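You operate a simulated robot arm through the tools that you are given. There is no shell and no other tool.

You run a simulated robot arm. Do the job below in one go: nothing can be reset, and whatever is moved stays where it is left.

Task
Put the blue pad on the door end of the mixing table away on the top of the craft bench. Put the white bottle from the door end of the mixing table on the back of the resin stand. Put the blue cube on the front of the resin stand. Put the small brush on the door end of the mixing table away on the top of the finishing bench. Take the yellow mould from the door end of the mixing table and put it on the orange tile there. Put the sponge on the green mat. Fetch the cardboard ring and set it on the wood panel. Open the tool drawer, take the wooden sanding block on the teal mat on the island bench and put it away in the inside of the tool drawer and shut the drawer again. Push the island bench drawer shut. Put the teal ink bottle from the top of the packing bench on top of the blue vase and the white ink bottle on the green disc. Do these in any order. Set down upright: white bottle, ink bottle.

It is judged by the outcome, as a careful person would: the job done as asked, and still so three seconds after it is handed in. It fails if anything else is knocked over, pushed out of place, dropped, spilled or broken.

Robot
A 7-joint arm with a fingered hand on a trunk, on a base that drives. Base frame: it is fixed to the floor where the robot stands at the start and does not move with it; the origin is under the middle of the robot, x ahead of it, y to its left, z up; the surface under the hand at the start is at about z = 0.89. Units: m, degrees, N and s.
Its first joint turns from -115.0 to 115.0 degrees. Places, roughly: back of the resin stand (12x20 cm) [-1.64, 2.94, 0.8]; blue cube (6x6x6 cm) [1, 0.3, 0.9]; blue pad (6x5x4 cm) [0.7, -0.1, 0.9]; blue vase (6x6x11 cm) [-4.6, 0.6, 0.8]; cardboard ring (5x5x3 cm) [2.1, 2, 1.3]; craft bench [-0.8, -1.3, 0.9]; finishing bench [-3.5, 3, 0.9]; front of the resin stand (13x94 cm) [-1.28, 2.74, 0.8]; green disc (5x5x3 cm) [-4.5, 0.5, 0.8]; green mat [1.7, 1.6, 0.9]; ink bottle [-4.25, 0.25, 0.75]; inside of the tool drawer [0.4, 3.6, 0.8]; island bench drawer [-2.7, 0.8, 0.7]; small brush (8x5x5 cm) [1, 0.6, 0.9]; sponge (5x6x4 cm) [1.3, 0.5, 0.9]; tile (9x9x1 cm) [1, 0.5, 0.9]; tool drawer [0.3, 3.5, 0.8]; white bottle [1, 0.5, 1]; wood panel (16x12x2 cm) [-1.6, 0.6, 0.9]; wooden sanding block (10x6x5 cm) [-2.6, 0.9, 0.9]; yellow mould [1, 0.75, 1]. Payload 5 kg.
The tool frame sits at the grasp point between the pads (the TCP): z along the fingers, y along the line on which they close. The tips reach 0.032 m beyond it. Largest opening 0.16 m; the body of the gripper starts 0.089 m behind the TCP. The gripper is a hand of 4 fingers: y runs from the thumb to the fingers, the wrist lies at [0, 0, -0.267] in the tool frame.
Orientation is told as [roll, pitch, yaw] about the base's x, y, z axes, in that order, counted from this pose: with the fingers straight down and closing along the base's y, the tool's x points along the base's -x, its y along +y and its z along -z.

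Tools
- The arm moves only by the tool arm_command. Its argument "plan" is a list of rows, each a list of 6 numbers: the shift along the tool's x, y, z in cm, then the turn, a rotation vector about the tool's x, y, z in degrees. In form: [[x, y, z, ax, ay, az], ...]. A call has 1 to 20 rows; each row shifts and turns the commanded pose from where the row before left it, along the tool's axes as they then stand. A row lasts 0.2 s, in which the tool goes at most 0.05 m and 8.6 degrees; a call with a longer step from one row to the next is refused whole. Where a pose cannot be reached the arm comes as near as it can. A force on the tool above 40 N (or 10 N above the force at the start of the call, whichever is more), or a blocked arm, ends the call early, and 0.2 s more pass. In this call time passes only in rows, and 0.2 s behind the last. The reply holds the time, the measured pose of the TCP, the force on the tool along the base axes, the opening and the grip force, in the units named above and with some noise, with the torque about the TCP (base axes, N m) and any sound that the robot's microphone picked up.
- Cameras (640 x 400 px; columns grow to the right, rows downward): "scene" is now at [-0.0141, 0.1437, 1.781]; the picture's right is [-0.60, -0.80, 0.00], its down [-0.73, 0.56, -0.39] and it looks along [0.31, -0.23, -0.92] (base axes); focal length 214 px, centre (320, 200). "wrist" rides on the gripper at [0.08, -0.004, -0.114] in the tool frame; the picture's right is [0.05, 1.00, 0.00], its down [-0.82, 0.04, -0.58] and it looks along [-0.58, 0.03, 0.82] (tool axes); focal length 265 px, centre (320, 200). There is no depth. A picture from a camera that has moved, and an enlarged one, comes with that camera's place and axes in the base frame and with its lens.
- capture(camera): a new picture of that camera. The clock stands still meanwhile.
- move_column(by): slides the trunk up (or, below 0, down) by that many m; the arm and the scene camera ride with it, the base frame stays. It gives what a move gives, with no picture.
- roll_base(legs): drives the robot by 1 to 6 legs, each [ahead, turn to the left] in m and degrees, along the robot's own axes; the way and the turn of a leg run together, so that a leg with both is an arc; at most 1.5 m and 180 degrees a leg. The arm and the cameras ride along, it lands a little off, and it stops where it bumps. It gives what a move gives.
- curl_fingers(finger1, finger2, finger3, thumb_bend): sets how far each is bent, from 0 (flat) to 1 (curled in); at 0.3 the hand is open as for a grip, at 0.7 the pads meet at the TCP. One left out holds its place. A second passes; each finger stops where it meets its share of the squeeze, and holds until it gets a number again. It is the only way to open and close the hand. It gives what a move gives, with no picture; readings hold the bend of each and the force on the fingers (four entries, about 0 where the hand has none), thumb and palm.
- aim_head(pan, tilt): turns the head with the scene camera to pan (to the left, within 155 degrees either way) and tilt (down, from -29 to 69), counted from straight ahead of the robot. It gives what a move gives.
- zoom(camera, box): a new picture of the part [left, top, right, bottom] of that camera's present view, enlarged. The clock stands still meanwhile.
- job_done(): hands the job in; it is judged then, once.

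Nothing tells you exact positions but the pictures and the camera data. Unless the task says otherwise, let go and move clear before handing in.

The tools are called after "Request:" as name(argument=value, ...) on one line, values as JSON. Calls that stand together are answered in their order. arm_command: Moves the arm, as the interface text tells. Its arguments: {"type":"object","properties":{"plan":{"type":"array"}},"required":["plan"]} The other tools are called the same way: move_column (by) slides the trunk up or down; curl_fingers (finger1, finger2, finger3, thumb_bend) moves the fingers one by one; roll_base (legs) drives the base; aim_head (pan, tilt) turns the head that bears the scene camera; capture (camera) takes a picture; zoom (camera, box) takes an enlarged picture of a part of a camera's view; job_done () hands the job in.

At the start:

```text
time: 0.0
eef_pos: [0.6686, 0.3077, 1.124]
tcp_rot: [0.0, 0.0, 0.0]
contact_force: [0.2, -0.5, 0.3]
wrist_torque: [-0.01, 0.02, 0.01]
gripper_width: 0.1598
grip_force: 0.1
shape: jaw
bend: [0.3, 0.3, 0.3, 0.3]
finger forces: [0.0, 0.1, 0.1, 0.0, 0.0, 0.1]
trunk travel left (down, up): [-0.65, 0.34]
robot x, y, heading: [-0.0032, -0.0252, 0.2]
head pan, tilt: [-37.1, 67.1]
```

scene: 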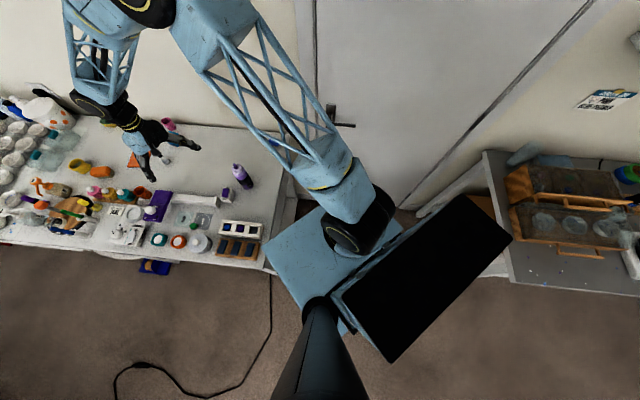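
wrist: 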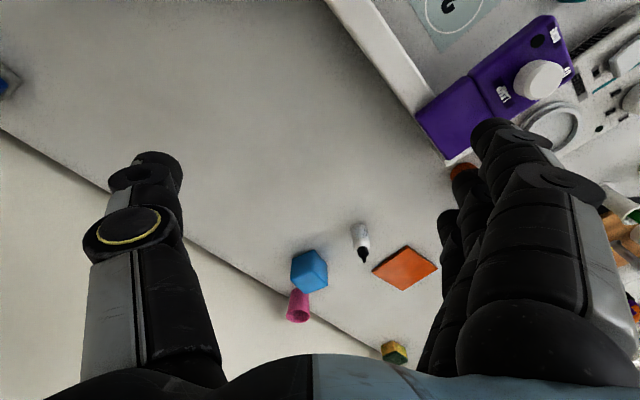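

I see the mixing table ahead with the blue cube, a white bottle with black tip, an orange tile, a pink cup and a yellow mould under the hand. First I look around with the head camera to learn the layout before moving anything.

Request:
aim_head(pan=20, tilt=45)

Request:
capture(camera="scene")

Request:
zoom(camera="wrist", box=[240, 180, 480, 380])

```text
time: 1.3
eef_pos: [0.6691, 0.3079, 1.1248]
tcp_rot: [-0.1, 0.1, 0.1]
contact_force: [0.5, -0.4, -0.4]
wrist_torque: [-0.01, 0.0, -0.04]
gripper_width: 0.1604
grip_force: 0.1
shape: jaw
bend: [0.3, 0.3, 0.3, 0.3]
finger forces: [0.0, 0.0, 0.0, 0.1, 0.0, 0.0]
trunk travel left (down, up): [-0.65, 0.34]
robot x, y, heading: [-0.0025, -0.028, 0.1]
head pan, tilt: [20.0, 45.0]
```

```text
taken
camera scene: at [0.0161, 0.2066, 1.8082], right [0.34, -0.94, 0.0], down [-0.66, -0.24, -0.71], along [0.66, 0.24, -0.71], focal length 214 px, centre (320, 200)
```

scene: 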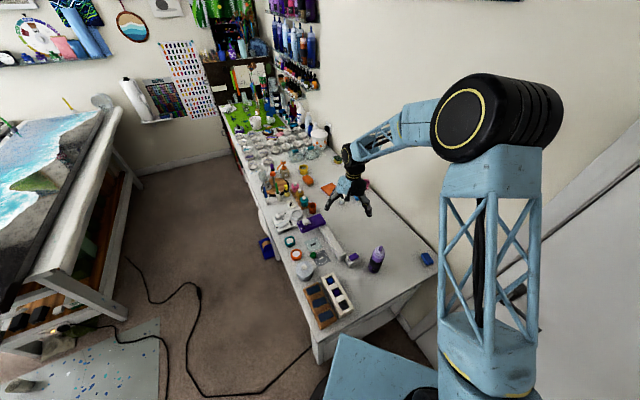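

```text
2.00 times, centred on (360, 280) of wrist
camera zoom: at [0.5886, 0.3033, 1.2379], right [-0.05, 1.0, 0.0], down [0.82, 0.04, 0.58], along [0.58, 0.03, -0.82], focal length 531 px, centre (240, 40)
```

zoom: 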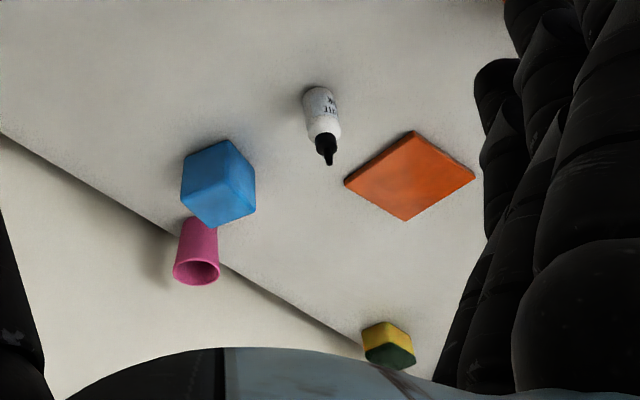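

The mixing table runs ahead and to the left along the wall. I continue to survey the room with the head before touching anything.

Request:
aim_head(pan=70, tilt=30)

Request:
capture(camera="scene")

Request:
aim_head(pan=130, tilt=25)

Request:
capture(camera="scene")

Request:
aim_head(pan=-150, tilt=25)

Request:
capture(camera="scene")

Request:
aim_head(pan=-90, tilt=35)

Request:
capture(camera="scene")

```text
time: 2.4
eef_pos: [0.6697, 0.3072, 1.1238]
tcp_rot: [0.0, 0.1, 0.0]
contact_force: [0.2, 0.7, -0.8]
wrist_torque: [0.01, -0.03, -0.03]
gripper_width: 0.16
grip_force: 0.0
shape: jaw
bend: [0.3, 0.3, 0.3, 0.3]
finger forces: [0.1, 0.1, 0.0, 0.0, 0.0, 0.0]
trunk travel left (down, up): [-0.65, 0.34]
robot x, y, heading: [-0.0015, -0.0264, 0.2]
head pan, tilt: [70.0, 30.0]
```

```text
taken
camera scene: at [-0.0293, 0.2637, 1.8308], right [0.94, -0.34, 0.0], down [-0.17, -0.47, -0.87], along [0.3, 0.81, -0.5], focal length 214 px, centre (320, 200)
```

scene: 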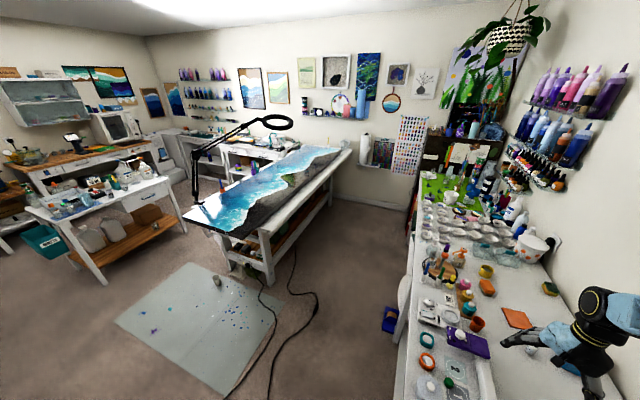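

```text
time: 3.7
eef_pos: [0.6696, 0.3075, 1.1243]
tcp_rot: [0.0, 0.0, 0.0]
contact_force: [-0.7, 0.4, 0.9]
wrist_torque: [0.03, 0.01, 0.03]
gripper_width: 0.1598
grip_force: 0.0
shape: jaw
bend: [0.3, 0.3, 0.3, 0.3]
finger forces: [0.1, 0.0, 0.0, 0.0, 0.0, 0.1]
trunk travel left (down, up): [-0.65, 0.34]
robot x, y, heading: [-0.0015, -0.0257, 0.1]
head pan, tilt: [130.0, 25.0]
```

```text
taken
camera scene: at [-0.1195, 0.2493, 1.8388], right [0.77, 0.64, 0.0], down [0.27, -0.32, -0.91], along [-0.58, 0.69, -0.42], focal length 214 px, centre (320, 200)
```

scene: 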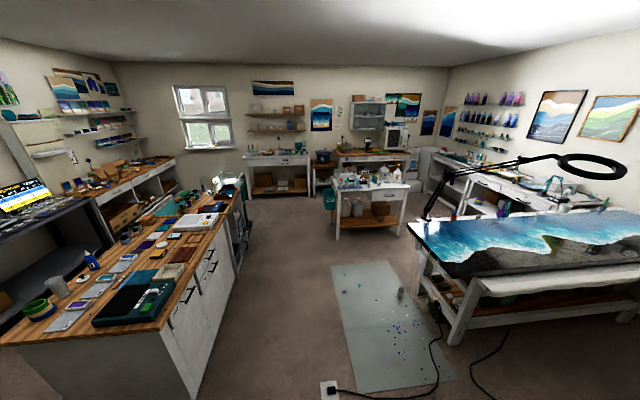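

```text
time: 7.6
eef_pos: [0.6695, 0.3078, 1.1236]
tcp_rot: [0.0, 0.1, 0.0]
contact_force: [0.7, 0.7, -0.1]
wrist_torque: [0.0, -0.01, 0.01]
gripper_width: 0.1597
grip_force: 0.0
shape: jaw
bend: [0.3, 0.3, 0.3, 0.3]
finger forces: [0.0, 0.0, 0.0, 0.1, 0.0, 0.0]
trunk travel left (down, up): [-0.65, 0.34]
robot x, y, heading: [-0.005, -0.0267, -0.1]
head pan, tilt: [-150.0, 25.0]
```

```text
taken
camera scene: at [-0.1401, 0.1326, 1.8388], right [-0.5, 0.87, 0.0], down [0.37, 0.21, -0.91], along [-0.78, -0.45, -0.42], focal length 214 px, centre (320, 200)
```

scene: 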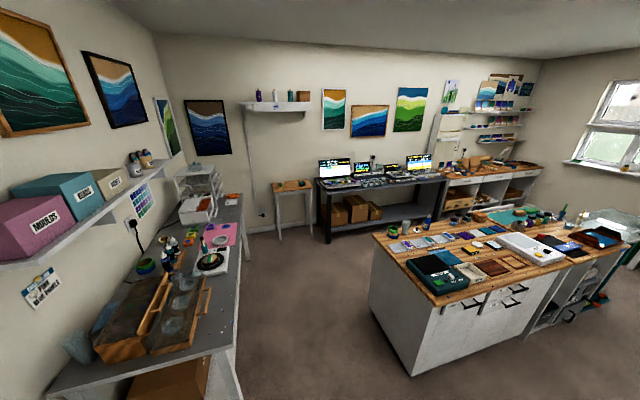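

```text
time: 8.9
eef_pos: [0.6692, 0.308, 1.1237]
tcp_rot: [0.0, 0.0, 0.1]
contact_force: [0.4, 0.2, 0.8]
wrist_torque: [-0.01, -0.04, 0.0]
gripper_width: 0.16
grip_force: 0.1
shape: jaw
bend: [0.3, 0.3, 0.3, 0.3]
finger forces: [0.0, 0.0, 0.0, 0.1, 0.0, 0.0]
trunk travel left (down, up): [-0.65, 0.34]
robot x, y, heading: [0.0025, -0.0247, -0.0]
head pan, tilt: [-90.0, 35.0]
```

```text
taken
camera scene: at [-0.0604, 0.0906, 1.8231], right [-1.0, 0.0, 0.0], down [0.0, 0.57, -0.82], along [0.0, -0.82, -0.57], focal length 214 px, centre (320, 200)
```

scene: 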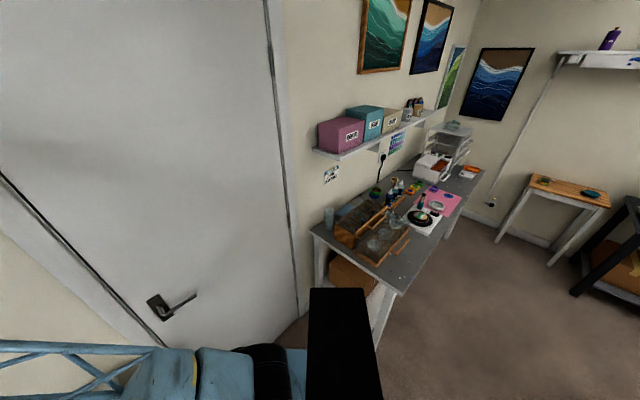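

The room is rotated about 45° to my base frame: the mixing table runs diagonally with its door end next to the robot. I look closely at the table's door end and where my base sits relative to it.

Request:
aim_head(pan=0, tilt=60)

Request:
capture(camera="scene")

Request:
aim_head(pan=40, tilt=60)

Request:
capture(camera="scene")

Request:
zoom(camera="scene", box=[320, 50, 640, 250])

```text
time: 10.6
eef_pos: [0.6675, 0.3075, 1.1235]
tcp_rot: [0.0, 0.0, 0.0]
contact_force: [-0.6, 0.3, 0.7]
wrist_torque: [0.0, -0.01, 0.0]
gripper_width: 0.1599
grip_force: 0.0
shape: jaw
bend: [0.3, 0.3, 0.3, 0.3]
finger forces: [0.0, 0.0, 0.1, 0.1, 0.1, 0.0]
trunk travel left (down, up): [-0.65, 0.34]
robot x, y, heading: [0.0004, -0.026, -0.1]
head pan, tilt: [0.0, 60.0]
```

```text
taken
camera scene: at [0.0063, 0.1786, 1.7888], right [0.0, -1.0, 0.0], down [-0.87, 0.0, -0.5], along [0.5, 0.0, -0.87], focal length 214 px, centre (320, 200)
```

scene: 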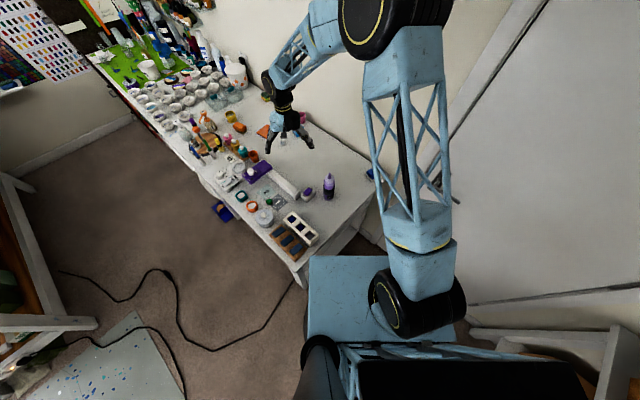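

```text
time: 11.6
eef_pos: [0.6697, 0.3067, 1.1241]
tcp_rot: [0.1, 0.0, 0.0]
contact_force: [0.2, -0.1, -0.2]
wrist_torque: [-0.01, -0.01, 0.01]
gripper_width: 0.1601
grip_force: 0.1
shape: jaw
bend: [0.3, 0.3, 0.3, 0.3]
finger forces: [0.0, 0.1, 0.0, 0.1, 0.0, 0.0]
trunk travel left (down, up): [-0.65, 0.34]
robot x, y, heading: [-0.0018, -0.0245, 0.1]
head pan, tilt: [40.0, 60.0]
```

```text
taken
camera scene: at [-0.0093, 0.2215, 1.7887], right [0.64, -0.77, 0.0], down [-0.66, -0.56, -0.5], along [0.38, 0.32, -0.87], focal length 214 px, centre (320, 200)
```

scene: 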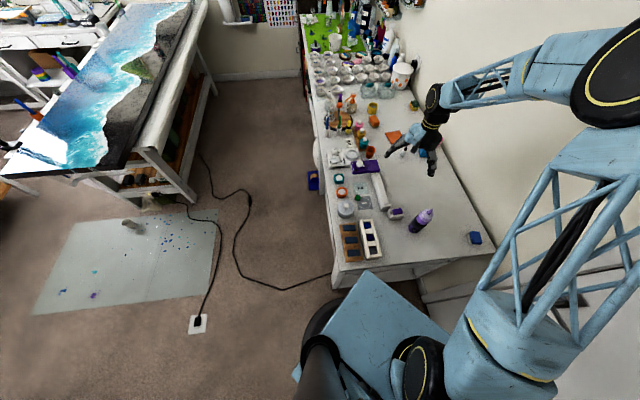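

```text
2.00 times, centred on (480, 150) of scene
camera zoom: at [-0.0093, 0.2215, 1.7887], right [0.64, -0.77, 0.0], down [-0.66, -0.56, -0.5], along [0.38, 0.32, -0.87], focal length 429 px, centre (0, 300)
```

zoom: 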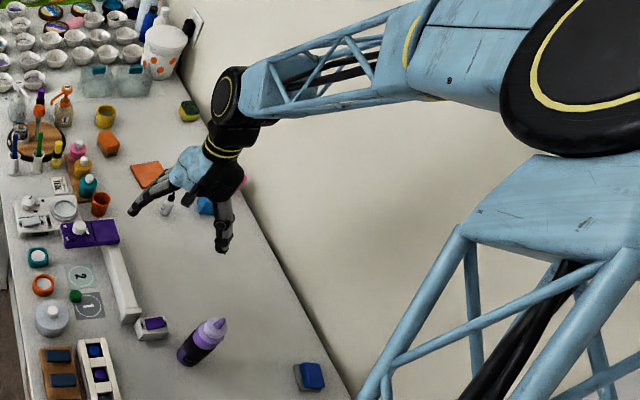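

The table's front edge runs from about (0.17,0.30) to (1.76,1.92) with depth 0.69 m toward the wall. I zoom in to identify the small objects (mould, brush, sponge, pad).

Request:
zoom(camera="scene", box=[340, 80, 440, 142])

Request:
zoom(camera="scene", box=[320, 140, 500, 252])

Request:
zoom(camera="scene", box=[290, 10, 430, 98])

```text
6.40 times, centred on (390, 111) of scene
camera zoom: at [-0.0093, 0.2215, 1.7887], right [0.64, -0.77, 0.0], down [-0.66, -0.56, -0.5], along [0.38, 0.32, -0.87], focal length 1373 px, centre (-128, 770)
```

zoom: 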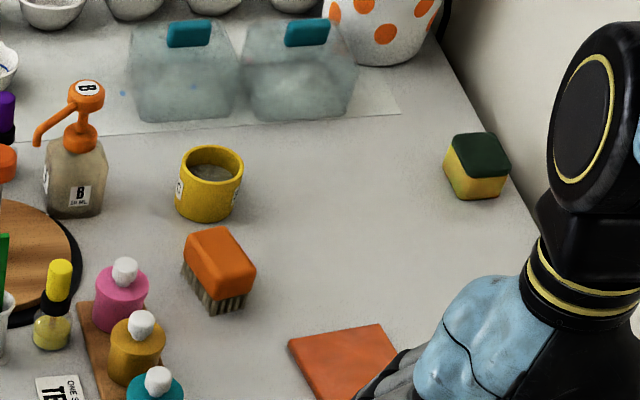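

```text
3.56 times, centred on (410, 196) of scene
camera zoom: at [-0.0093, 0.2215, 1.7887], right [0.64, -0.77, 0.0], down [-0.66, -0.56, -0.5], along [0.38, 0.32, -0.87], focal length 763 px, centre (0, 214)
```

zoom: 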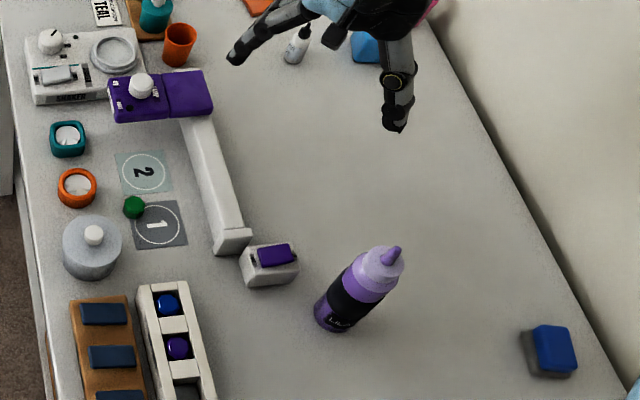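

```text
4.55 times, centred on (360, 54) of scene
camera zoom: at [-0.0093, 0.2215, 1.7887], right [0.64, -0.77, 0.0], down [-0.66, -0.56, -0.5], along [0.38, 0.32, -0.87], focal length 975 px, centre (138, 864)
```

zoom: 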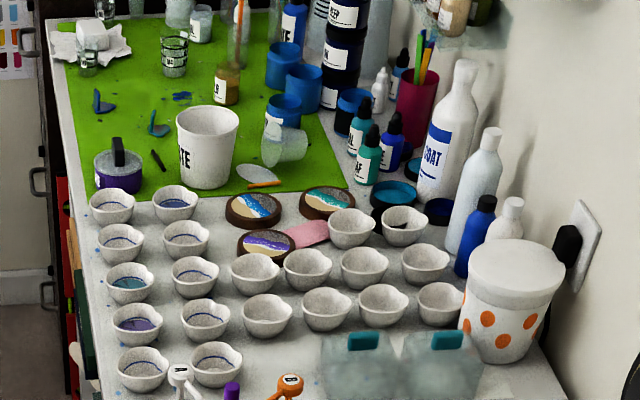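

Brush (orange back), yellow mould, tile, sponge and blue pad are identified. I check the floor area in front of the mixing table before planning the drive.

Request:
aim_head(pan=60, tilt=50)

Request:
capture(camera="scene")

Request:
zoom(camera="scene", box=[340, 100, 500, 200])

Request:
zoom(camera="scene", box=[100, 150, 420, 350])

```text
time: 12.4
eef_pos: [0.6696, 0.3067, 1.1236]
tcp_rot: [0.1, 0.1, 0.0]
contact_force: [0.0, -0.2, -0.3]
wrist_torque: [0.0, -0.01, -0.02]
gripper_width: 0.1599
grip_force: 0.0
shape: jaw
bend: [0.3, 0.3, 0.3, 0.3]
finger forces: [0.0, 0.1, 0.0, 0.0, 0.1, 0.0]
trunk travel left (down, up): [-0.65, 0.34]
robot x, y, heading: [-0.001, -0.0252, 0.0]
head pan, tilt: [60.0, 50.0]
```

```text
taken
camera scene: at [-0.0218, 0.2454, 1.8013], right [0.87, -0.5, 0.0], down [-0.38, -0.66, -0.64], along [0.32, 0.56, -0.77], focal length 214 px, centre (320, 200)
```

scene: 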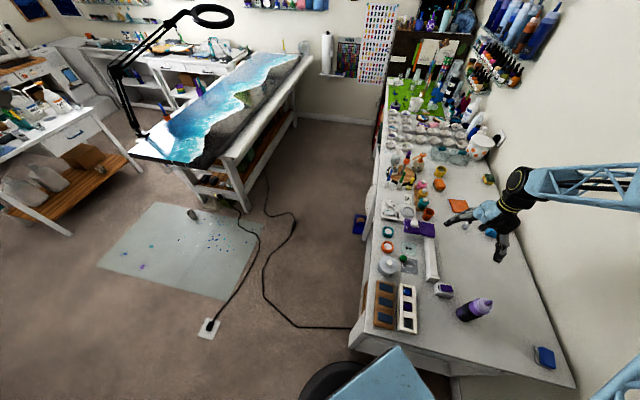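

```text
4.00 times, centred on (420, 150) of scene
camera zoom: at [-0.0218, 0.2454, 1.8013], right [0.87, -0.5, 0.0], down [-0.38, -0.66, -0.64], along [0.32, 0.56, -0.77], focal length 858 px, centre (-80, 400)
```

zoom: 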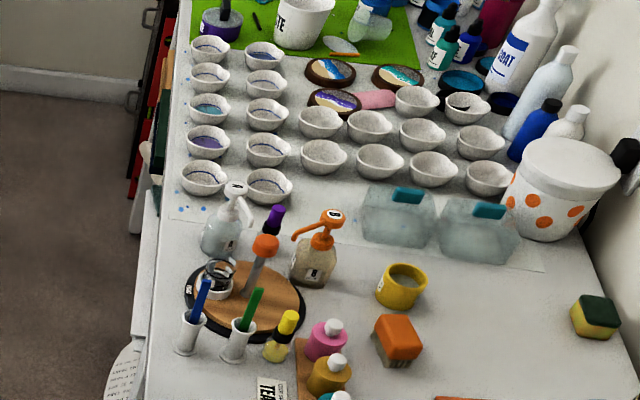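

```text
2.00 times, centred on (260, 250) of scene
camera zoom: at [-0.0218, 0.2454, 1.8013], right [0.87, -0.5, 0.0], down [-0.38, -0.66, -0.64], along [0.32, 0.56, -0.77], focal length 429 px, centre (440, 100)
```

zoom: 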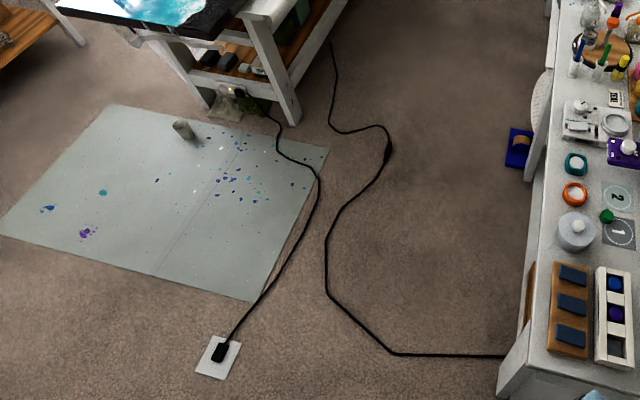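

Items (a blue box and paper) stick out slightly under the front edge of the mixing table. I check my own base's footprint by looking down on each side.

Request:
aim_head(pan=100, tilt=69)

Request:
capture(camera="scene")

Request:
aim_head(pan=155, tilt=69)

Request:
capture(camera="scene")

```text
time: 13.5
eef_pos: [0.669, 0.307, 1.1239]
tcp_rot: [-0.1, 0.0, 0.0]
contact_force: [0.8, -1.0, 0.6]
wrist_torque: [0.01, -0.01, 0.01]
gripper_width: 0.1601
grip_force: 0.1
shape: jaw
bend: [0.3, 0.3, 0.3, 0.3]
finger forces: [0.1, 0.0, 0.1, 0.1, 0.1, 0.0]
trunk travel left (down, up): [-0.65, 0.34]
robot x, y, heading: [-0.0032, -0.0249, 0.1]
head pan, tilt: [100.0, 68.8]
```

```text
taken
camera scene: at [-0.07, 0.2338, 1.7794], right [0.98, 0.17, 0.0], down [0.16, -0.92, -0.36], along [-0.06, 0.36, -0.93], focal length 214 px, centre (320, 200)
```

scene: 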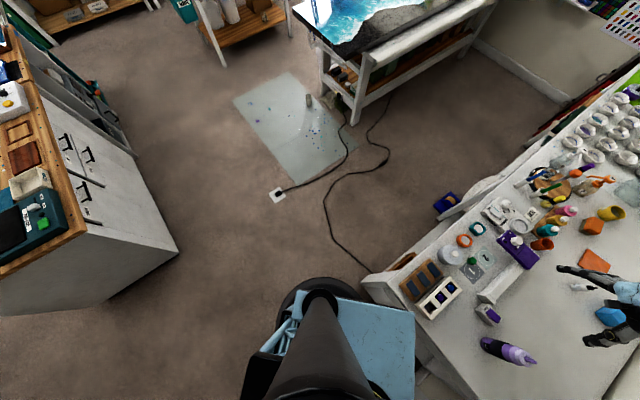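

```text
time: 14.8
eef_pos: [0.6687, 0.3084, 1.1235]
tcp_rot: [0.1, -0.1, 0.0]
contact_force: [0.1, -0.7, 0.7]
wrist_torque: [0.01, 0.04, -0.02]
gripper_width: 0.1604
grip_force: 0.0
shape: jaw
bend: [0.3, 0.3, 0.3, 0.3]
finger forces: [0.0, 0.1, 0.0, 0.0, 0.0, 0.0]
trunk travel left (down, up): [-0.65, 0.34]
robot x, y, heading: [-0.0001, -0.0263, 0.1]
head pan, tilt: [154.7, 68.8]
```

```text
taken
camera scene: at [-0.1109, 0.2027, 1.7794], right [0.43, 0.9, 0.0], down [0.84, -0.4, -0.36], along [-0.33, 0.15, -0.93], focal length 214 px, centre (320, 200)
```

scene: 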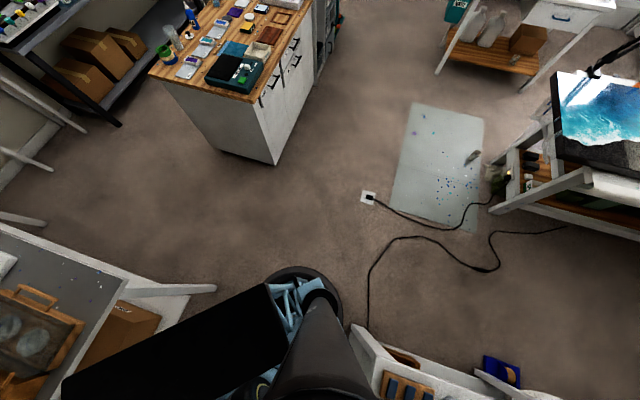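

My base is a round disc of about 0.31 m radius. The blue pad at about (0.65,-0.09) can be reached from here, so I raise the hand, turn it parallel to the wall and move above the pad to look.

Request:
arm_command(plan=[[0, 0, -5, 0, 0, 0], [0, 0, 0, 0, 0, 7.5], [0, 0, 0, 0, 0, 7.5], [0, 0, 0, 0, 0, 7.5], [0, 0, 0, 0, 0, 7.5], [0, 0, 0, 0, 0, 7.5], [0, 0, 0, 0, 0, 7.5], [-3.3, -3.6, 0, 0, 0, 0], [-3.3, -3.6, 0, 0, 0, 0], [-3.3, -3.6, 0, 0, 0, 0], [-3.3, -3.6, 0, 0, 0, 0], [-3.3, -3.6, 0, 0, 0, 0], [-3.3, -3.6, 0, 0, 0, 0], [-2.5, -3.6, 0, 0, 0, 0], [0, -3.6, 0, 0, 0, 0]])

Request:
capture(camera="wrist")

```text
time: 18.0
eef_pos: [0.6213, -0.0547, 1.1756]
tcp_rot: [-0.1, -0.1, -44.9]
contact_force: [-0.1, -0.8, 0.7]
wrist_torque: [0.01, -0.02, 0.01]
gripper_width: 0.1601
grip_force: 0.1
shape: jaw
bend: [0.3, 0.3, 0.3, 0.3]
finger forces: [0.1, 0.0, 0.0, 0.0, 0.1, 0.0]
trunk travel left (down, up): [-0.65, 0.34]
robot x, y, heading: [-0.005, -0.0282, -0.1]
head pan, tilt: [154.7, 68.8]
```

```text
taken
camera wrist: at [0.5619, -0.0002, 1.2896], right [0.67, 0.74, 0.0], down [0.61, -0.55, 0.58], along [0.43, -0.39, -0.82], focal length 265 px, centre (320, 200)
```

wrist: 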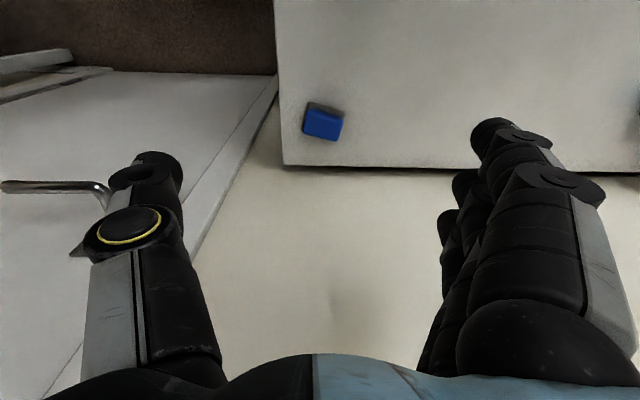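

The pad is at about (0.658,-0.082), nearly aligned with my hand. I move over it and descend partway, then check.

Request:
arm_command(plan=[[-4.6, 0.6, 0, 0, 0, 0], [0, 0, 4.5, 0, 0, 0], [0, 0, 4.5, 0, 0, 0], [0, 0, 4.5, 0, 0, 0]])

Request:
capture(camera="wrist")

```text
time: 19.0
eef_pos: [0.6609, -0.0825, 1.0387]
tcp_rot: [0.1, 0.0, -45.0]
contact_force: [-0.5, -0.3, 0.4]
wrist_torque: [0.04, 0.05, 0.05]
gripper_width: 0.1601
grip_force: 0.0
shape: jaw
bend: [0.3, 0.3, 0.3, 0.3]
finger forces: [0.0, 0.0, 0.0, 0.0, 0.1, 0.1]
trunk travel left (down, up): [-0.65, 0.34]
robot x, y, heading: [-0.0002, -0.0247, 0.4]
head pan, tilt: [154.7, 68.8]
```

```text
taken
camera wrist: at [0.6002, -0.0281, 1.1519], right [0.67, 0.74, 0.0], down [0.61, -0.55, 0.58], along [0.43, -0.39, -0.82], focal length 265 px, centre (320, 200)
```

wrist: 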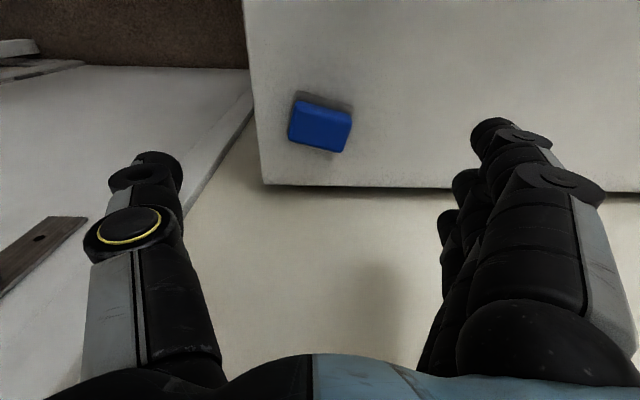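

The hand is centred over the pad; I turn 13° to match it, descend and grip.

Request:
arm_command(plan=[[0, 0, 2, 0, 0, 6.5], [0, 0, 3, 0, 0, 6.5], [0, 0, 3, 0, 0, 0], [0, 0, 3, 0, 0, 0]])

Request:
capture(camera="wrist")

```text
time: 20.0
eef_pos: [0.6603, -0.082, 0.9299]
tcp_rot: [-0.1, 0.0, -58.1]
contact_force: [0.5, 1.1, 0.9]
wrist_torque: [0.03, 0.05, 0.0]
gripper_width: 0.16
grip_force: 0.1
shape: jaw
bend: [0.3, 0.3, 0.3, 0.3]
finger forces: [0.1, 0.0, 0.1, 0.0, 0.0, 0.1]
trunk travel left (down, up): [-0.65, 0.34]
robot x, y, heading: [0.0016, -0.0244, 0.3]
head pan, tilt: [154.7, 68.8]
```

```text
taken
camera wrist: at [0.6141, -0.0156, 1.0425], right [0.82, 0.57, 0.0], down [0.47, -0.67, 0.58], along [0.33, -0.47, -0.82], focal length 265 px, centre (320, 200)
```

wrist: 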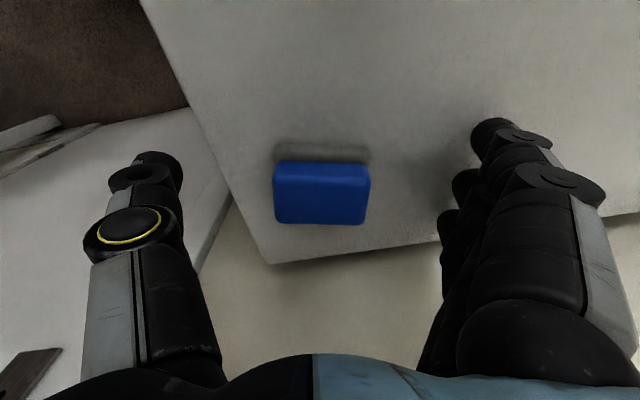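

Pad is aligned between thumb and fingers; I close the hand.

Request:
curl_fingers(finger1=0.7, finger2=0.7, finger3=0.7, thumb_bend=0.7)

Request:
capture(camera="wrist")

```text
time: 21.0
eef_pos: [0.6597, -0.0822, 0.931]
tcp_rot: [0.0, -0.1, -58.1]
contact_force: [-2.3, -2.5, 8.2]
wrist_torque: [0.0, -0.27, -0.07]
gripper_width: 0.0424
grip_force: 27.9
shape: fingers
bend: [0.7, 0.58, 0.58, 0.62]
finger forces: [0.0, 17.0, 15.5, 0.0, 23.0, 0.1]
trunk travel left (down, up): [-0.65, 0.34]
robot x, y, heading: [0.002, -0.0255, -0.0]
head pan, tilt: [154.7, 68.8]
```

```text
taken
camera wrist: at [0.613, -0.016, 1.0435], right [0.82, 0.57, 0.0], down [0.47, -0.67, 0.58], along [0.33, -0.47, -0.82], focal length 265 px, centre (320, 200)
```

wrist: 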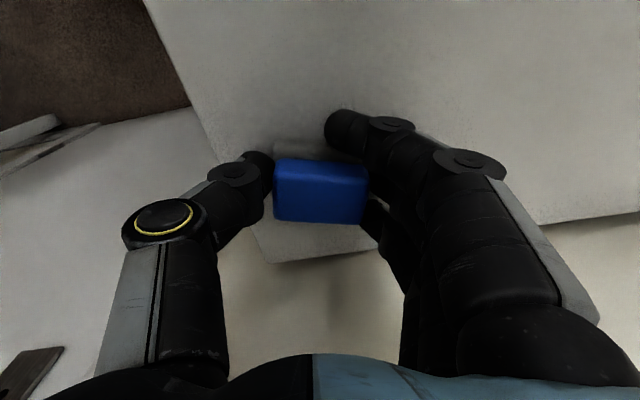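

Two fingers and the thumb hold the pad. I lift it straight up and check.

Request:
arm_command(plan=[[0, 0, -2, 0, 0, 0], [0, 0, -3, 0, 0, 0], [0, 0, -4.5, 0, 0, 0], [0, 0, -4.5, 0, 0, 0], [0, 0, -4.5, 0, 0, 0]])

Request:
capture(camera="wrist")

```text
time: 22.2
eef_pos: [0.6585, -0.0809, 1.115]
tcp_rot: [0.0, -0.2, -58.0]
contact_force: [-0.6, -0.2, -0.1]
wrist_torque: [-0.01, -0.05, -0.02]
gripper_width: 0.0419
grip_force: 21.4
shape: fingers
bend: [0.7, 0.57, 0.57, 0.63]
finger forces: [0.0, 10.9, 10.9, 0.0, 21.3, 0.0]
trunk travel left (down, up): [-0.65, 0.34]
robot x, y, heading: [0.0022, -0.025, 0.1]
head pan, tilt: [154.7, 68.8]
```

```text
taken
camera wrist: at [0.6132, -0.0153, 1.2282], right [0.82, 0.57, 0.0], down [0.47, -0.67, 0.58], along [0.33, -0.47, -0.82], focal length 265 px, centre (320, 200)
```

wrist: 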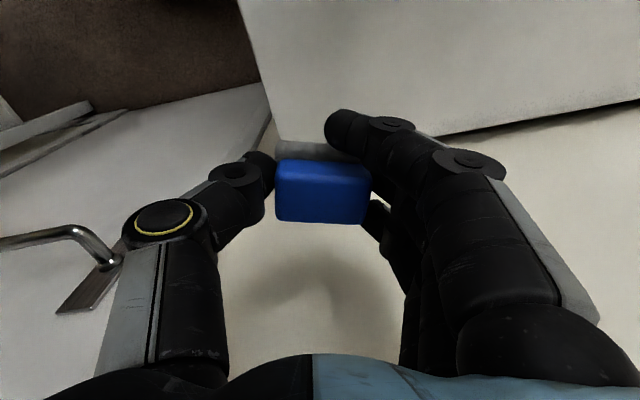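

The pad is held firmly. Now I look at the craft bench to find a free spot.

Request:
aim_head(pan=-115, tilt=40)

Request:
capture(camera="scene")

Request:
zoom(camera="scene", box=[180, 100, 420, 250])

```text
time: 25.9
eef_pos: [0.6609, -0.0812, 1.115]
tcp_rot: [-0.1, 0.0, -57.9]
contact_force: [0.0, -0.4, -0.1]
wrist_torque: [-0.01, -0.01, 0.0]
gripper_width: 0.0414
grip_force: 21.6
shape: fingers
bend: [0.7, 0.57, 0.57, 0.63]
finger forces: [0.0, 10.9, 10.9, 0.0, 21.3, 0.0]
trunk travel left (down, up): [-0.65, 0.34]
robot x, y, heading: [0.0024, -0.0274, -0.2]
head pan, tilt: [-115.0, 40.0]
```

```text
taken
camera scene: at [-0.0962, 0.1013, 1.8155], right [-0.91, 0.42, 0.0], down [0.27, 0.58, -0.77], along [-0.32, -0.69, -0.64], focal length 214 px, centre (320, 200)
```

scene: 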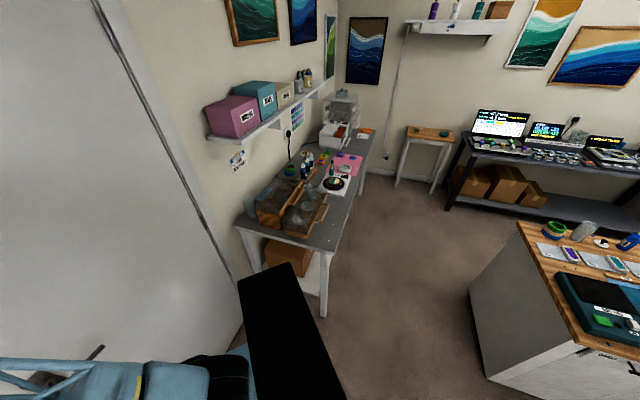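

```text
2.67 times, centred on (300, 175) of scene
camera zoom: at [-0.0962, 0.1013, 1.8155], right [-0.91, 0.42, 0.0], down [0.27, 0.58, -0.77], along [-0.32, -0.69, -0.64], focal length 572 px, centre (373, 267)
```

zoom: 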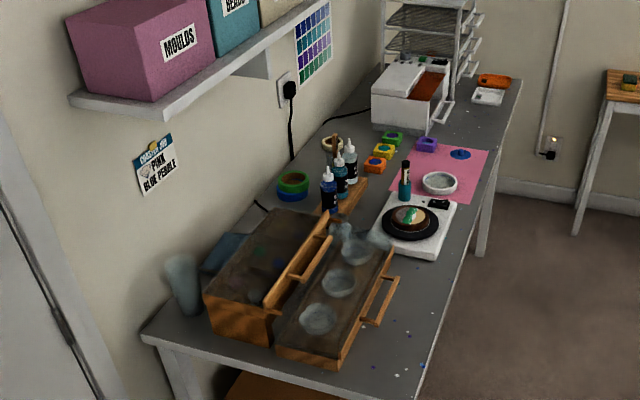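

The pad is secure. There is a free strip along the front of the craft bench near (-0.60,-0.73). I raise the trunk, retract the arm a little and drive there in an L-path, turning left to keep the arm off the door.

Request:
move_column(by=0.18)

Request:
arm_command(plan=[[2, -3, 0, 0, 0, 0], [2, -3, 0, 0, 0, 0], [2, -3, 0, 0, 0, 0], [2, -3, 0, 0, 0, 0]])

Request:
roll_base(legs=[[0, 135.5], [0.44, 0]])

```text
time: 27.9
eef_pos: [0.661, -0.0814, 1.2939]
tcp_rot: [0.0, 0.0, -57.9]
contact_force: [-0.2, 0.6, -0.7]
wrist_torque: [0.0, -0.01, -0.04]
gripper_width: 0.0418
grip_force: 21.3
shape: fingers
bend: [0.7, 0.57, 0.57, 0.63]
finger forces: [0.0, 10.9, 10.9, 0.0, 21.3, 0.1]
trunk travel left (down, up): [-0.83, 0.16]
robot x, y, heading: [0.002, -0.0264, -0.1]
head pan, tilt: [-115.0, 40.0]
```

```text
time: 28.9
eef_pos: [0.5145, -0.0774, 1.2934]
tcp_rot: [0.0, -0.1, -58.0]
contact_force: [-0.2, 0.0, -0.5]
wrist_torque: [0.01, -0.02, 0.03]
gripper_width: 0.0415
grip_force: 21.2
shape: fingers
bend: [0.7, 0.57, 0.57, 0.63]
finger forces: [0.1, 10.9, 10.7, 0.0, 21.2, 0.0]
trunk travel left (down, up): [-0.83, 0.16]
robot x, y, heading: [-0.0005, -0.0262, -0.0]
head pan, tilt: [-115.0, 40.0]
```

```text
time: 37.5
eef_pos: [-0.664, 0.665, 1.2932]
tcp_rot: [0.0, 0.0, 78.8]
contact_force: [-0.4, 0.6, 0.0]
wrist_torque: [0.01, -0.04, 0.02]
gripper_width: 0.0413
grip_force: 20.6
shape: fingers
bend: [0.7, 0.57, 0.58, 0.64]
finger forces: [0.0, 10.5, 10.2, 0.0, 20.5, 0.0]
trunk travel left (down, up): [-0.83, 0.16]
robot x, y, heading: [-0.3246, 0.2754, 136.9]
head pan, tilt: [-115.0, 40.0]
```

Driving is accurate. Now along the bench direction and then turn to face it.

Request:
roll_base(legs=[[0, 88.9], [0.9, 0], [0, 89.7]])

Request:
aim_head(pan=0, tilt=55)

Request:
capture(camera="scene")

Request:
capture(camera="wrist")

```text
time: 50.2
eef_pos: [-0.6357, -0.7653, 1.294]
tcp_rot: [0.0, 0.0, -103.6]
contact_force: [-0.7, 0.3, -0.1]
wrist_torque: [-0.02, -0.01, 0.01]
gripper_width: 0.0408
grip_force: 19.2
shape: fingers
bend: [0.7, 0.57, 0.58, 0.64]
finger forces: [0.1, 10.3, 9.3, 0.0, 19.5, 0.0]
trunk travel left (down, up): [-0.83, 0.16]
robot x, y, heading: [-0.9607, -0.3589, -45.6]
head pan, tilt: [-115.0, 40.0]
```

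```text
time: 52.1
eef_pos: [-0.6366, -0.7663, 1.293]
tcp_rot: [-0.1, 0.0, -103.7]
contact_force: [-1.0, 0.3, 0.1]
wrist_torque: [0.02, 0.01, 0.02]
gripper_width: 0.0409
grip_force: 20.2
shape: fingers
bend: [0.7, 0.57, 0.58, 0.64]
finger forces: [0.0, 10.3, 9.4, 0.0, 19.5, 0.0]
trunk travel left (down, up): [-0.83, 0.16]
robot x, y, heading: [-0.9616, -0.3594, -45.7]
head pan, tilt: [0.0, 55.0]
```

```text
taken
camera scene: at [-0.8077, -0.2262, 1.9748], right [-0.72, -0.7, 0.0], down [-0.57, 0.59, -0.57], along [0.4, -0.41, -0.82], focal length 214 px, centre (320, 200)
```

scene: 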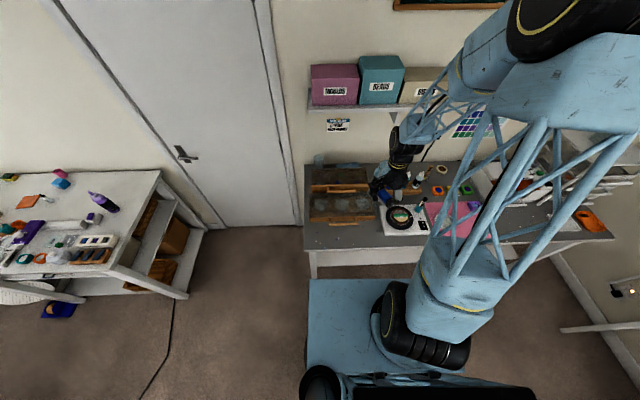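

```text
taken
camera wrist: at [-0.6221, -0.6867, 1.4068], right [0.98, -0.18, 0.0], down [-0.15, -0.8, 0.58], along [-0.11, -0.57, -0.82], focal length 265 px, centre (320, 200)
```

wrist: 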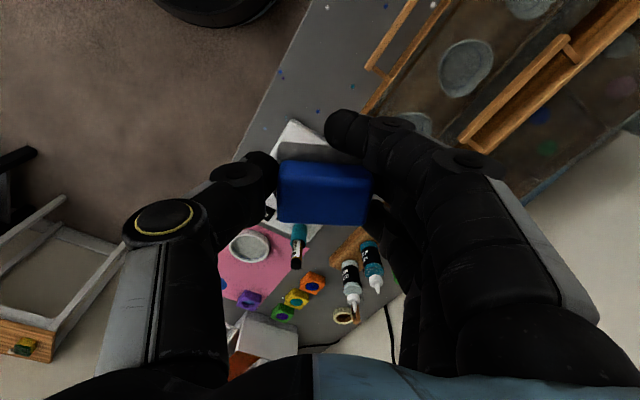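

There is a free grey spot right under the hand between the tray and the white platter. I turn the hand parallel to the bench edge and lower the trunk, then look again.

Request:
arm_command(plan=[[0, 0, 0, 0, 0, -8.4], [0, 0, 0, 0, 0, -8.4], [0, 0, 0, 0, 0, -8.4], [0, 0, 0, 0, 0, -8.4], [0, 0, 0, 0, 0, -8.4], [0, 0, 0, 0, 0, -8.4], [0, 0, 0, 0, 0, -8.4]])

Request:
move_column(by=-0.2)

Request:
capture(camera="wrist")

```text
time: 53.7
eef_pos: [-0.637, -0.7664, 1.2929]
tcp_rot: [0.0, 0.0, -44.7]
contact_force: [0.6, -0.2, -0.7]
wrist_torque: [0.0, 0.0, 0.02]
gripper_width: 0.0407
grip_force: 19.3
shape: fingers
bend: [0.7, 0.57, 0.58, 0.64]
finger forces: [0.1, 10.3, 9.1, 0.0, 19.5, 0.0]
trunk travel left (down, up): [-0.83, 0.16]
robot x, y, heading: [-0.9622, -0.3588, -45.3]
head pan, tilt: [0.0, 55.0]
```

```text
time: 55.9
eef_pos: [-0.6376, -0.7665, 1.0928]
tcp_rot: [0.0, 0.0, -44.8]
contact_force: [0.4, 0.2, -1.0]
wrist_torque: [0.0, 0.0, 0.03]
gripper_width: 0.0407
grip_force: 18.9
shape: fingers
bend: [0.7, 0.57, 0.58, 0.64]
finger forces: [0.1, 10.4, 9.2, 0.0, 19.5, 0.1]
trunk travel left (down, up): [-0.63, 0.36]
robot x, y, heading: [-0.9585, -0.3627, -45.7]
head pan, tilt: [0.0, 55.0]
```

```text
taken
camera wrist: at [-0.697, -0.7122, 1.2071], right [0.67, 0.74, 0.0], down [0.61, -0.54, 0.58], along [0.43, -0.39, -0.82], focal length 265 px, centre (320, 200)
```

wrist: 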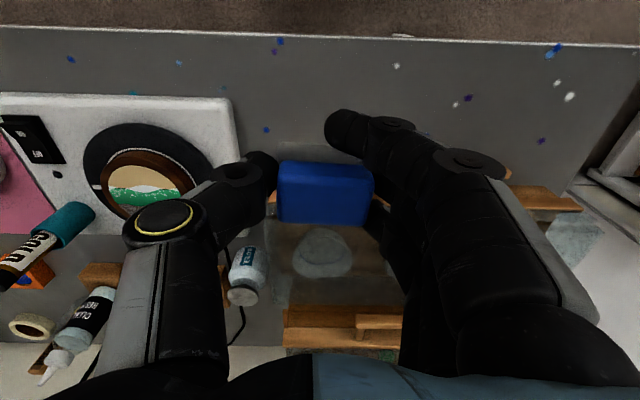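

The bench is clear to the right; I shift 4 cm along the bench and lower the pad gently.

Request:
arm_command(plan=[[0, 4, 0, 0, 0, 0], [0, 0, 4, 0, 0, 0], [0, 0, 4, 0, 0, 0], [0, 0, 3, 0, 0, 0], [0, 0, 2, 0, 0, 0], [0, 0, 1, 0, 0, 0]])

Request:
capture(camera="wrist")

```text
time: 57.3
eef_pos: [-0.6087, -0.7387, 0.9533]
tcp_rot: [-0.1, 0.0, -44.9]
contact_force: [0.2, 0.0, 0.4]
wrist_torque: [0.02, 0.01, 0.01]
gripper_width: 0.0406
grip_force: 19.7
shape: fingers
bend: [0.7, 0.57, 0.58, 0.64]
finger forces: [0.0, 10.6, 9.1, 0.0, 19.6, 0.1]
trunk travel left (down, up): [-0.63, 0.36]
robot x, y, heading: [-0.9634, -0.3647, -45.5]
head pan, tilt: [0.0, 55.0]
```

```text
taken
camera wrist: at [-0.6689, -0.6837, 1.0668], right [0.67, 0.75, 0.0], down [0.61, -0.54, 0.58], along [0.43, -0.39, -0.82], focal length 265 px, centre (320, 200)
```

wrist: 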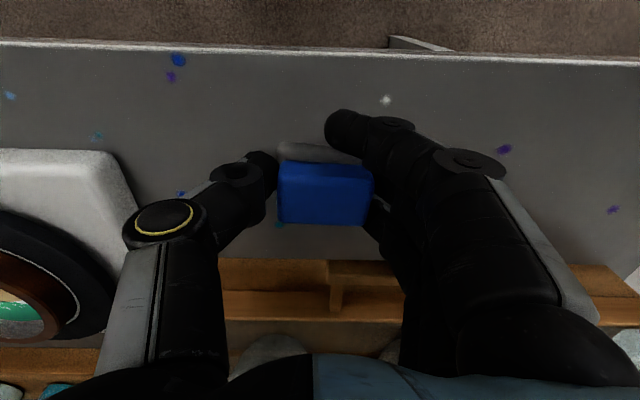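

Clear all around; I lower the last bit in small steps until contact shows.

Request:
arm_command(plan=[[0, 0, 0.5, 0, 0, 0], [0, 0, 0.4, 0, 0, 0], [0, 0, 0.3, 0, 0, 0]])

```text
time: 58.1
eef_pos: [-0.6082, -0.7373, 0.9402]
tcp_rot: [0.0, -0.1, -44.7]
contact_force: [0.9, -0.2, -0.5]
wrist_torque: [-0.01, 0.0, 0.0]
gripper_width: 0.0408
grip_force: 20.1
shape: fingers
bend: [0.7, 0.57, 0.58, 0.64]
finger forces: [0.1, 10.5, 9.3, 0.1, 19.6, 0.0]
trunk travel left (down, up): [-0.63, 0.36]
robot x, y, heading: [-0.9585, -0.3587, -45.5]
head pan, tilt: [0.0, 55.0]
```

Request:
arm_command(plan=[[0, 0, 0.3, 0, 0, 0], [0, 0, 0.3, 0, 0, 0]])

Request:
capture(camera="wrist")

```text
time: 58.7
eef_pos: [-0.6071, -0.737, 0.9388]
tcp_rot: [-0.2, -0.4, -44.8]
contact_force: [-4.0, 3.4, 28.4]
wrist_torque: [0.64, -0.76, 0.19]
gripper_width: 0.0408
grip_force: 36.6
shape: fingers
bend: [0.7, 0.61, 0.6, 0.64]
finger forces: [0.0, 28.6, 22.3, 0.0, 21.9, 0.1]
trunk travel left (down, up): [-0.63, 0.36]
robot x, y, heading: [-0.9652, -0.3594, -45.6]
head pan, tilt: [0.0, 55.0]
stopped in row 2: the force on the tool passed its limit at 46 N (the readings are from after the stop); the commanded pose is now the measured one
```

```text
taken
camera wrist: at [-0.6686, -0.6834, 1.0523], right [0.67, 0.75, 0.0], down [0.61, -0.54, 0.58], along [0.43, -0.39, -0.81], focal length 265 px, centre (320, 200)
```

wrist: 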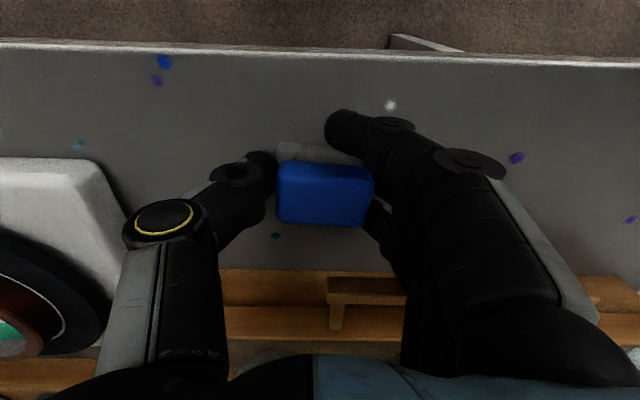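

Contact with the bench. I relieve the push slightly, open the fingers partway, then rise.

Request:
arm_command(plan=[[0, 0, -0.1, 0, 0, 0]])

Request:
curl_fingers(finger1=0.45, finger2=0.45, finger3=0.45, thumb_bend=0.45)

Request:
capture(camera="wrist")

```text
time: 59.1
eef_pos: [-0.6087, -0.7378, 0.9382]
tcp_rot: [0.0, -0.3, -44.8]
contact_force: [-3.7, 3.1, 25.8]
wrist_torque: [0.62, -0.88, 0.2]
gripper_width: 0.0406
grip_force: 34.7
shape: fingers
bend: [0.7, 0.61, 0.6, 0.64]
finger forces: [0.1, 25.0, 22.4, 0.1, 21.2, 0.0]
trunk travel left (down, up): [-0.63, 0.36]
robot x, y, heading: [-0.9611, -0.3611, -45.3]
head pan, tilt: [0.0, 55.0]
```

```text
time: 59.4
eef_pos: [-0.6059, -0.7371, 0.9412]
tcp_rot: [-0.1, -0.6, -44.7]
contact_force: [6.9, 10.9, 40.2]
wrist_torque: [-0.88, 1.32, -0.22]
gripper_width: 0.0938
grip_force: 19.8
shape: fingers
bend: [0.45, 0.45, 0.45, 0.51]
finger forces: [0.0, 0.1, 0.1, 0.0, 40.6, 0.1]
trunk travel left (down, up): [-0.63, 0.36]
robot x, y, heading: [-0.9624, -0.356, -45.2]
head pan, tilt: [0.0, 55.0]
stopped: the force on the tool passed its limit at 47 N (the readings are from after the stop); the commanded pose is now the measured one
```

```text
taken
camera wrist: at [-0.6663, -0.6823, 1.0542], right [0.67, 0.75, 0.0], down [0.61, -0.54, 0.58], along [0.43, -0.39, -0.81], focal length 265 px, centre (320, 200)
```

wrist: 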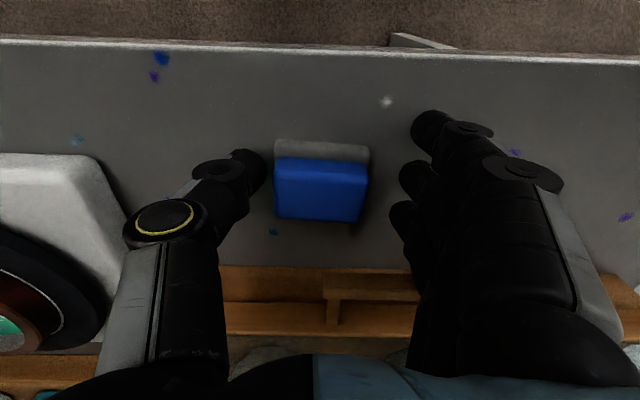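

The pad is free; the thumb tip presses the bench while opening, so I rise 1.5 cm, then open further and lift clear.

Request:
arm_command(plan=[[0, 0, -0.7, 0, 0, 0], [0, 0, -0.8, 0, 0, 0]])

Request:
curl_fingers(finger1=0.4, finger2=0.4, finger3=0.4, thumb_bend=0.4)

Request:
arm_command(plan=[[0, 0, -3, 0, 0, 0], [0, 0, -4, 0, 0, 0], [0, 0, -4.5, 0, 0, 0], [0, 0, -4.5, 0, 0, 0], [0, 0, -4.5, 0, 0, 0]])

Request:
capture(camera="wrist")

```text
time: 60.0
eef_pos: [-0.6092, -0.74, 0.9528]
tcp_rot: [0.0, -0.2, -44.9]
contact_force: [-0.2, -0.2, -0.4]
wrist_torque: [0.03, -0.01, -0.04]
gripper_width: 0.1103
grip_force: 0.1
shape: fingers
bend: [0.45, 0.45, 0.45, 0.45]
finger forces: [0.1, 0.1, 0.0, 0.0, 0.0, 0.1]
trunk travel left (down, up): [-0.63, 0.36]
robot x, y, heading: [-0.963, -0.3598, -45.8]
head pan, tilt: [0.0, 55.0]
```

```text
time: 61.0
eef_pos: [-0.6075, -0.7394, 0.9525]
tcp_rot: [-0.1, -0.1, -44.9]
contact_force: [0.4, 0.5, 0.8]
wrist_torque: [0.02, -0.03, 0.0]
gripper_width: 0.1307
grip_force: 0.0
shape: fingers
bend: [0.4, 0.4, 0.4, 0.4]
finger forces: [0.0, 0.0, 0.0, 0.0, 0.0, 0.0]
trunk travel left (down, up): [-0.63, 0.36]
robot x, y, heading: [-0.9645, -0.3604, -45.5]
head pan, tilt: [0.0, 55.0]
```

```text
time: 62.2
eef_pos: [-0.6069, -0.7365, 1.1592]
tcp_rot: [0.0, -0.3, -44.9]
contact_force: [-0.5, 0.0, -1.1]
wrist_torque: [-0.02, -0.03, -0.04]
gripper_width: 0.1307
grip_force: 0.1
shape: fingers
bend: [0.4, 0.4, 0.4, 0.4]
finger forces: [0.0, 0.0, 0.0, 0.0, 0.0, 0.0]
trunk travel left (down, up): [-0.63, 0.36]
robot x, y, heading: [-0.9652, -0.3621, -45.8]
head pan, tilt: [0.0, 55.0]
```

```text
taken
camera wrist: at [-0.6685, -0.6819, 1.2729], right [0.67, 0.74, 0.0], down [0.61, -0.54, 0.58], along [0.43, -0.39, -0.81], focal length 265 px, centre (320, 200)
```

wrist: 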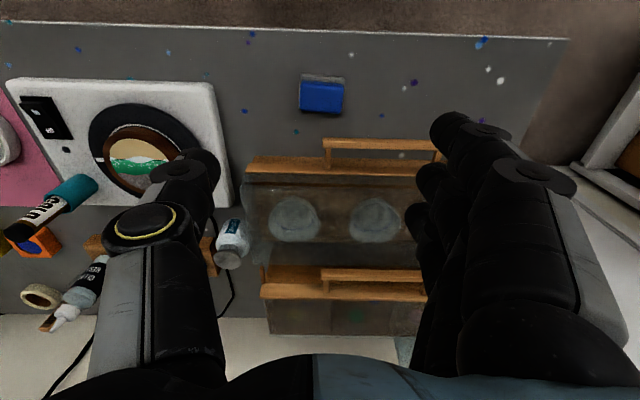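

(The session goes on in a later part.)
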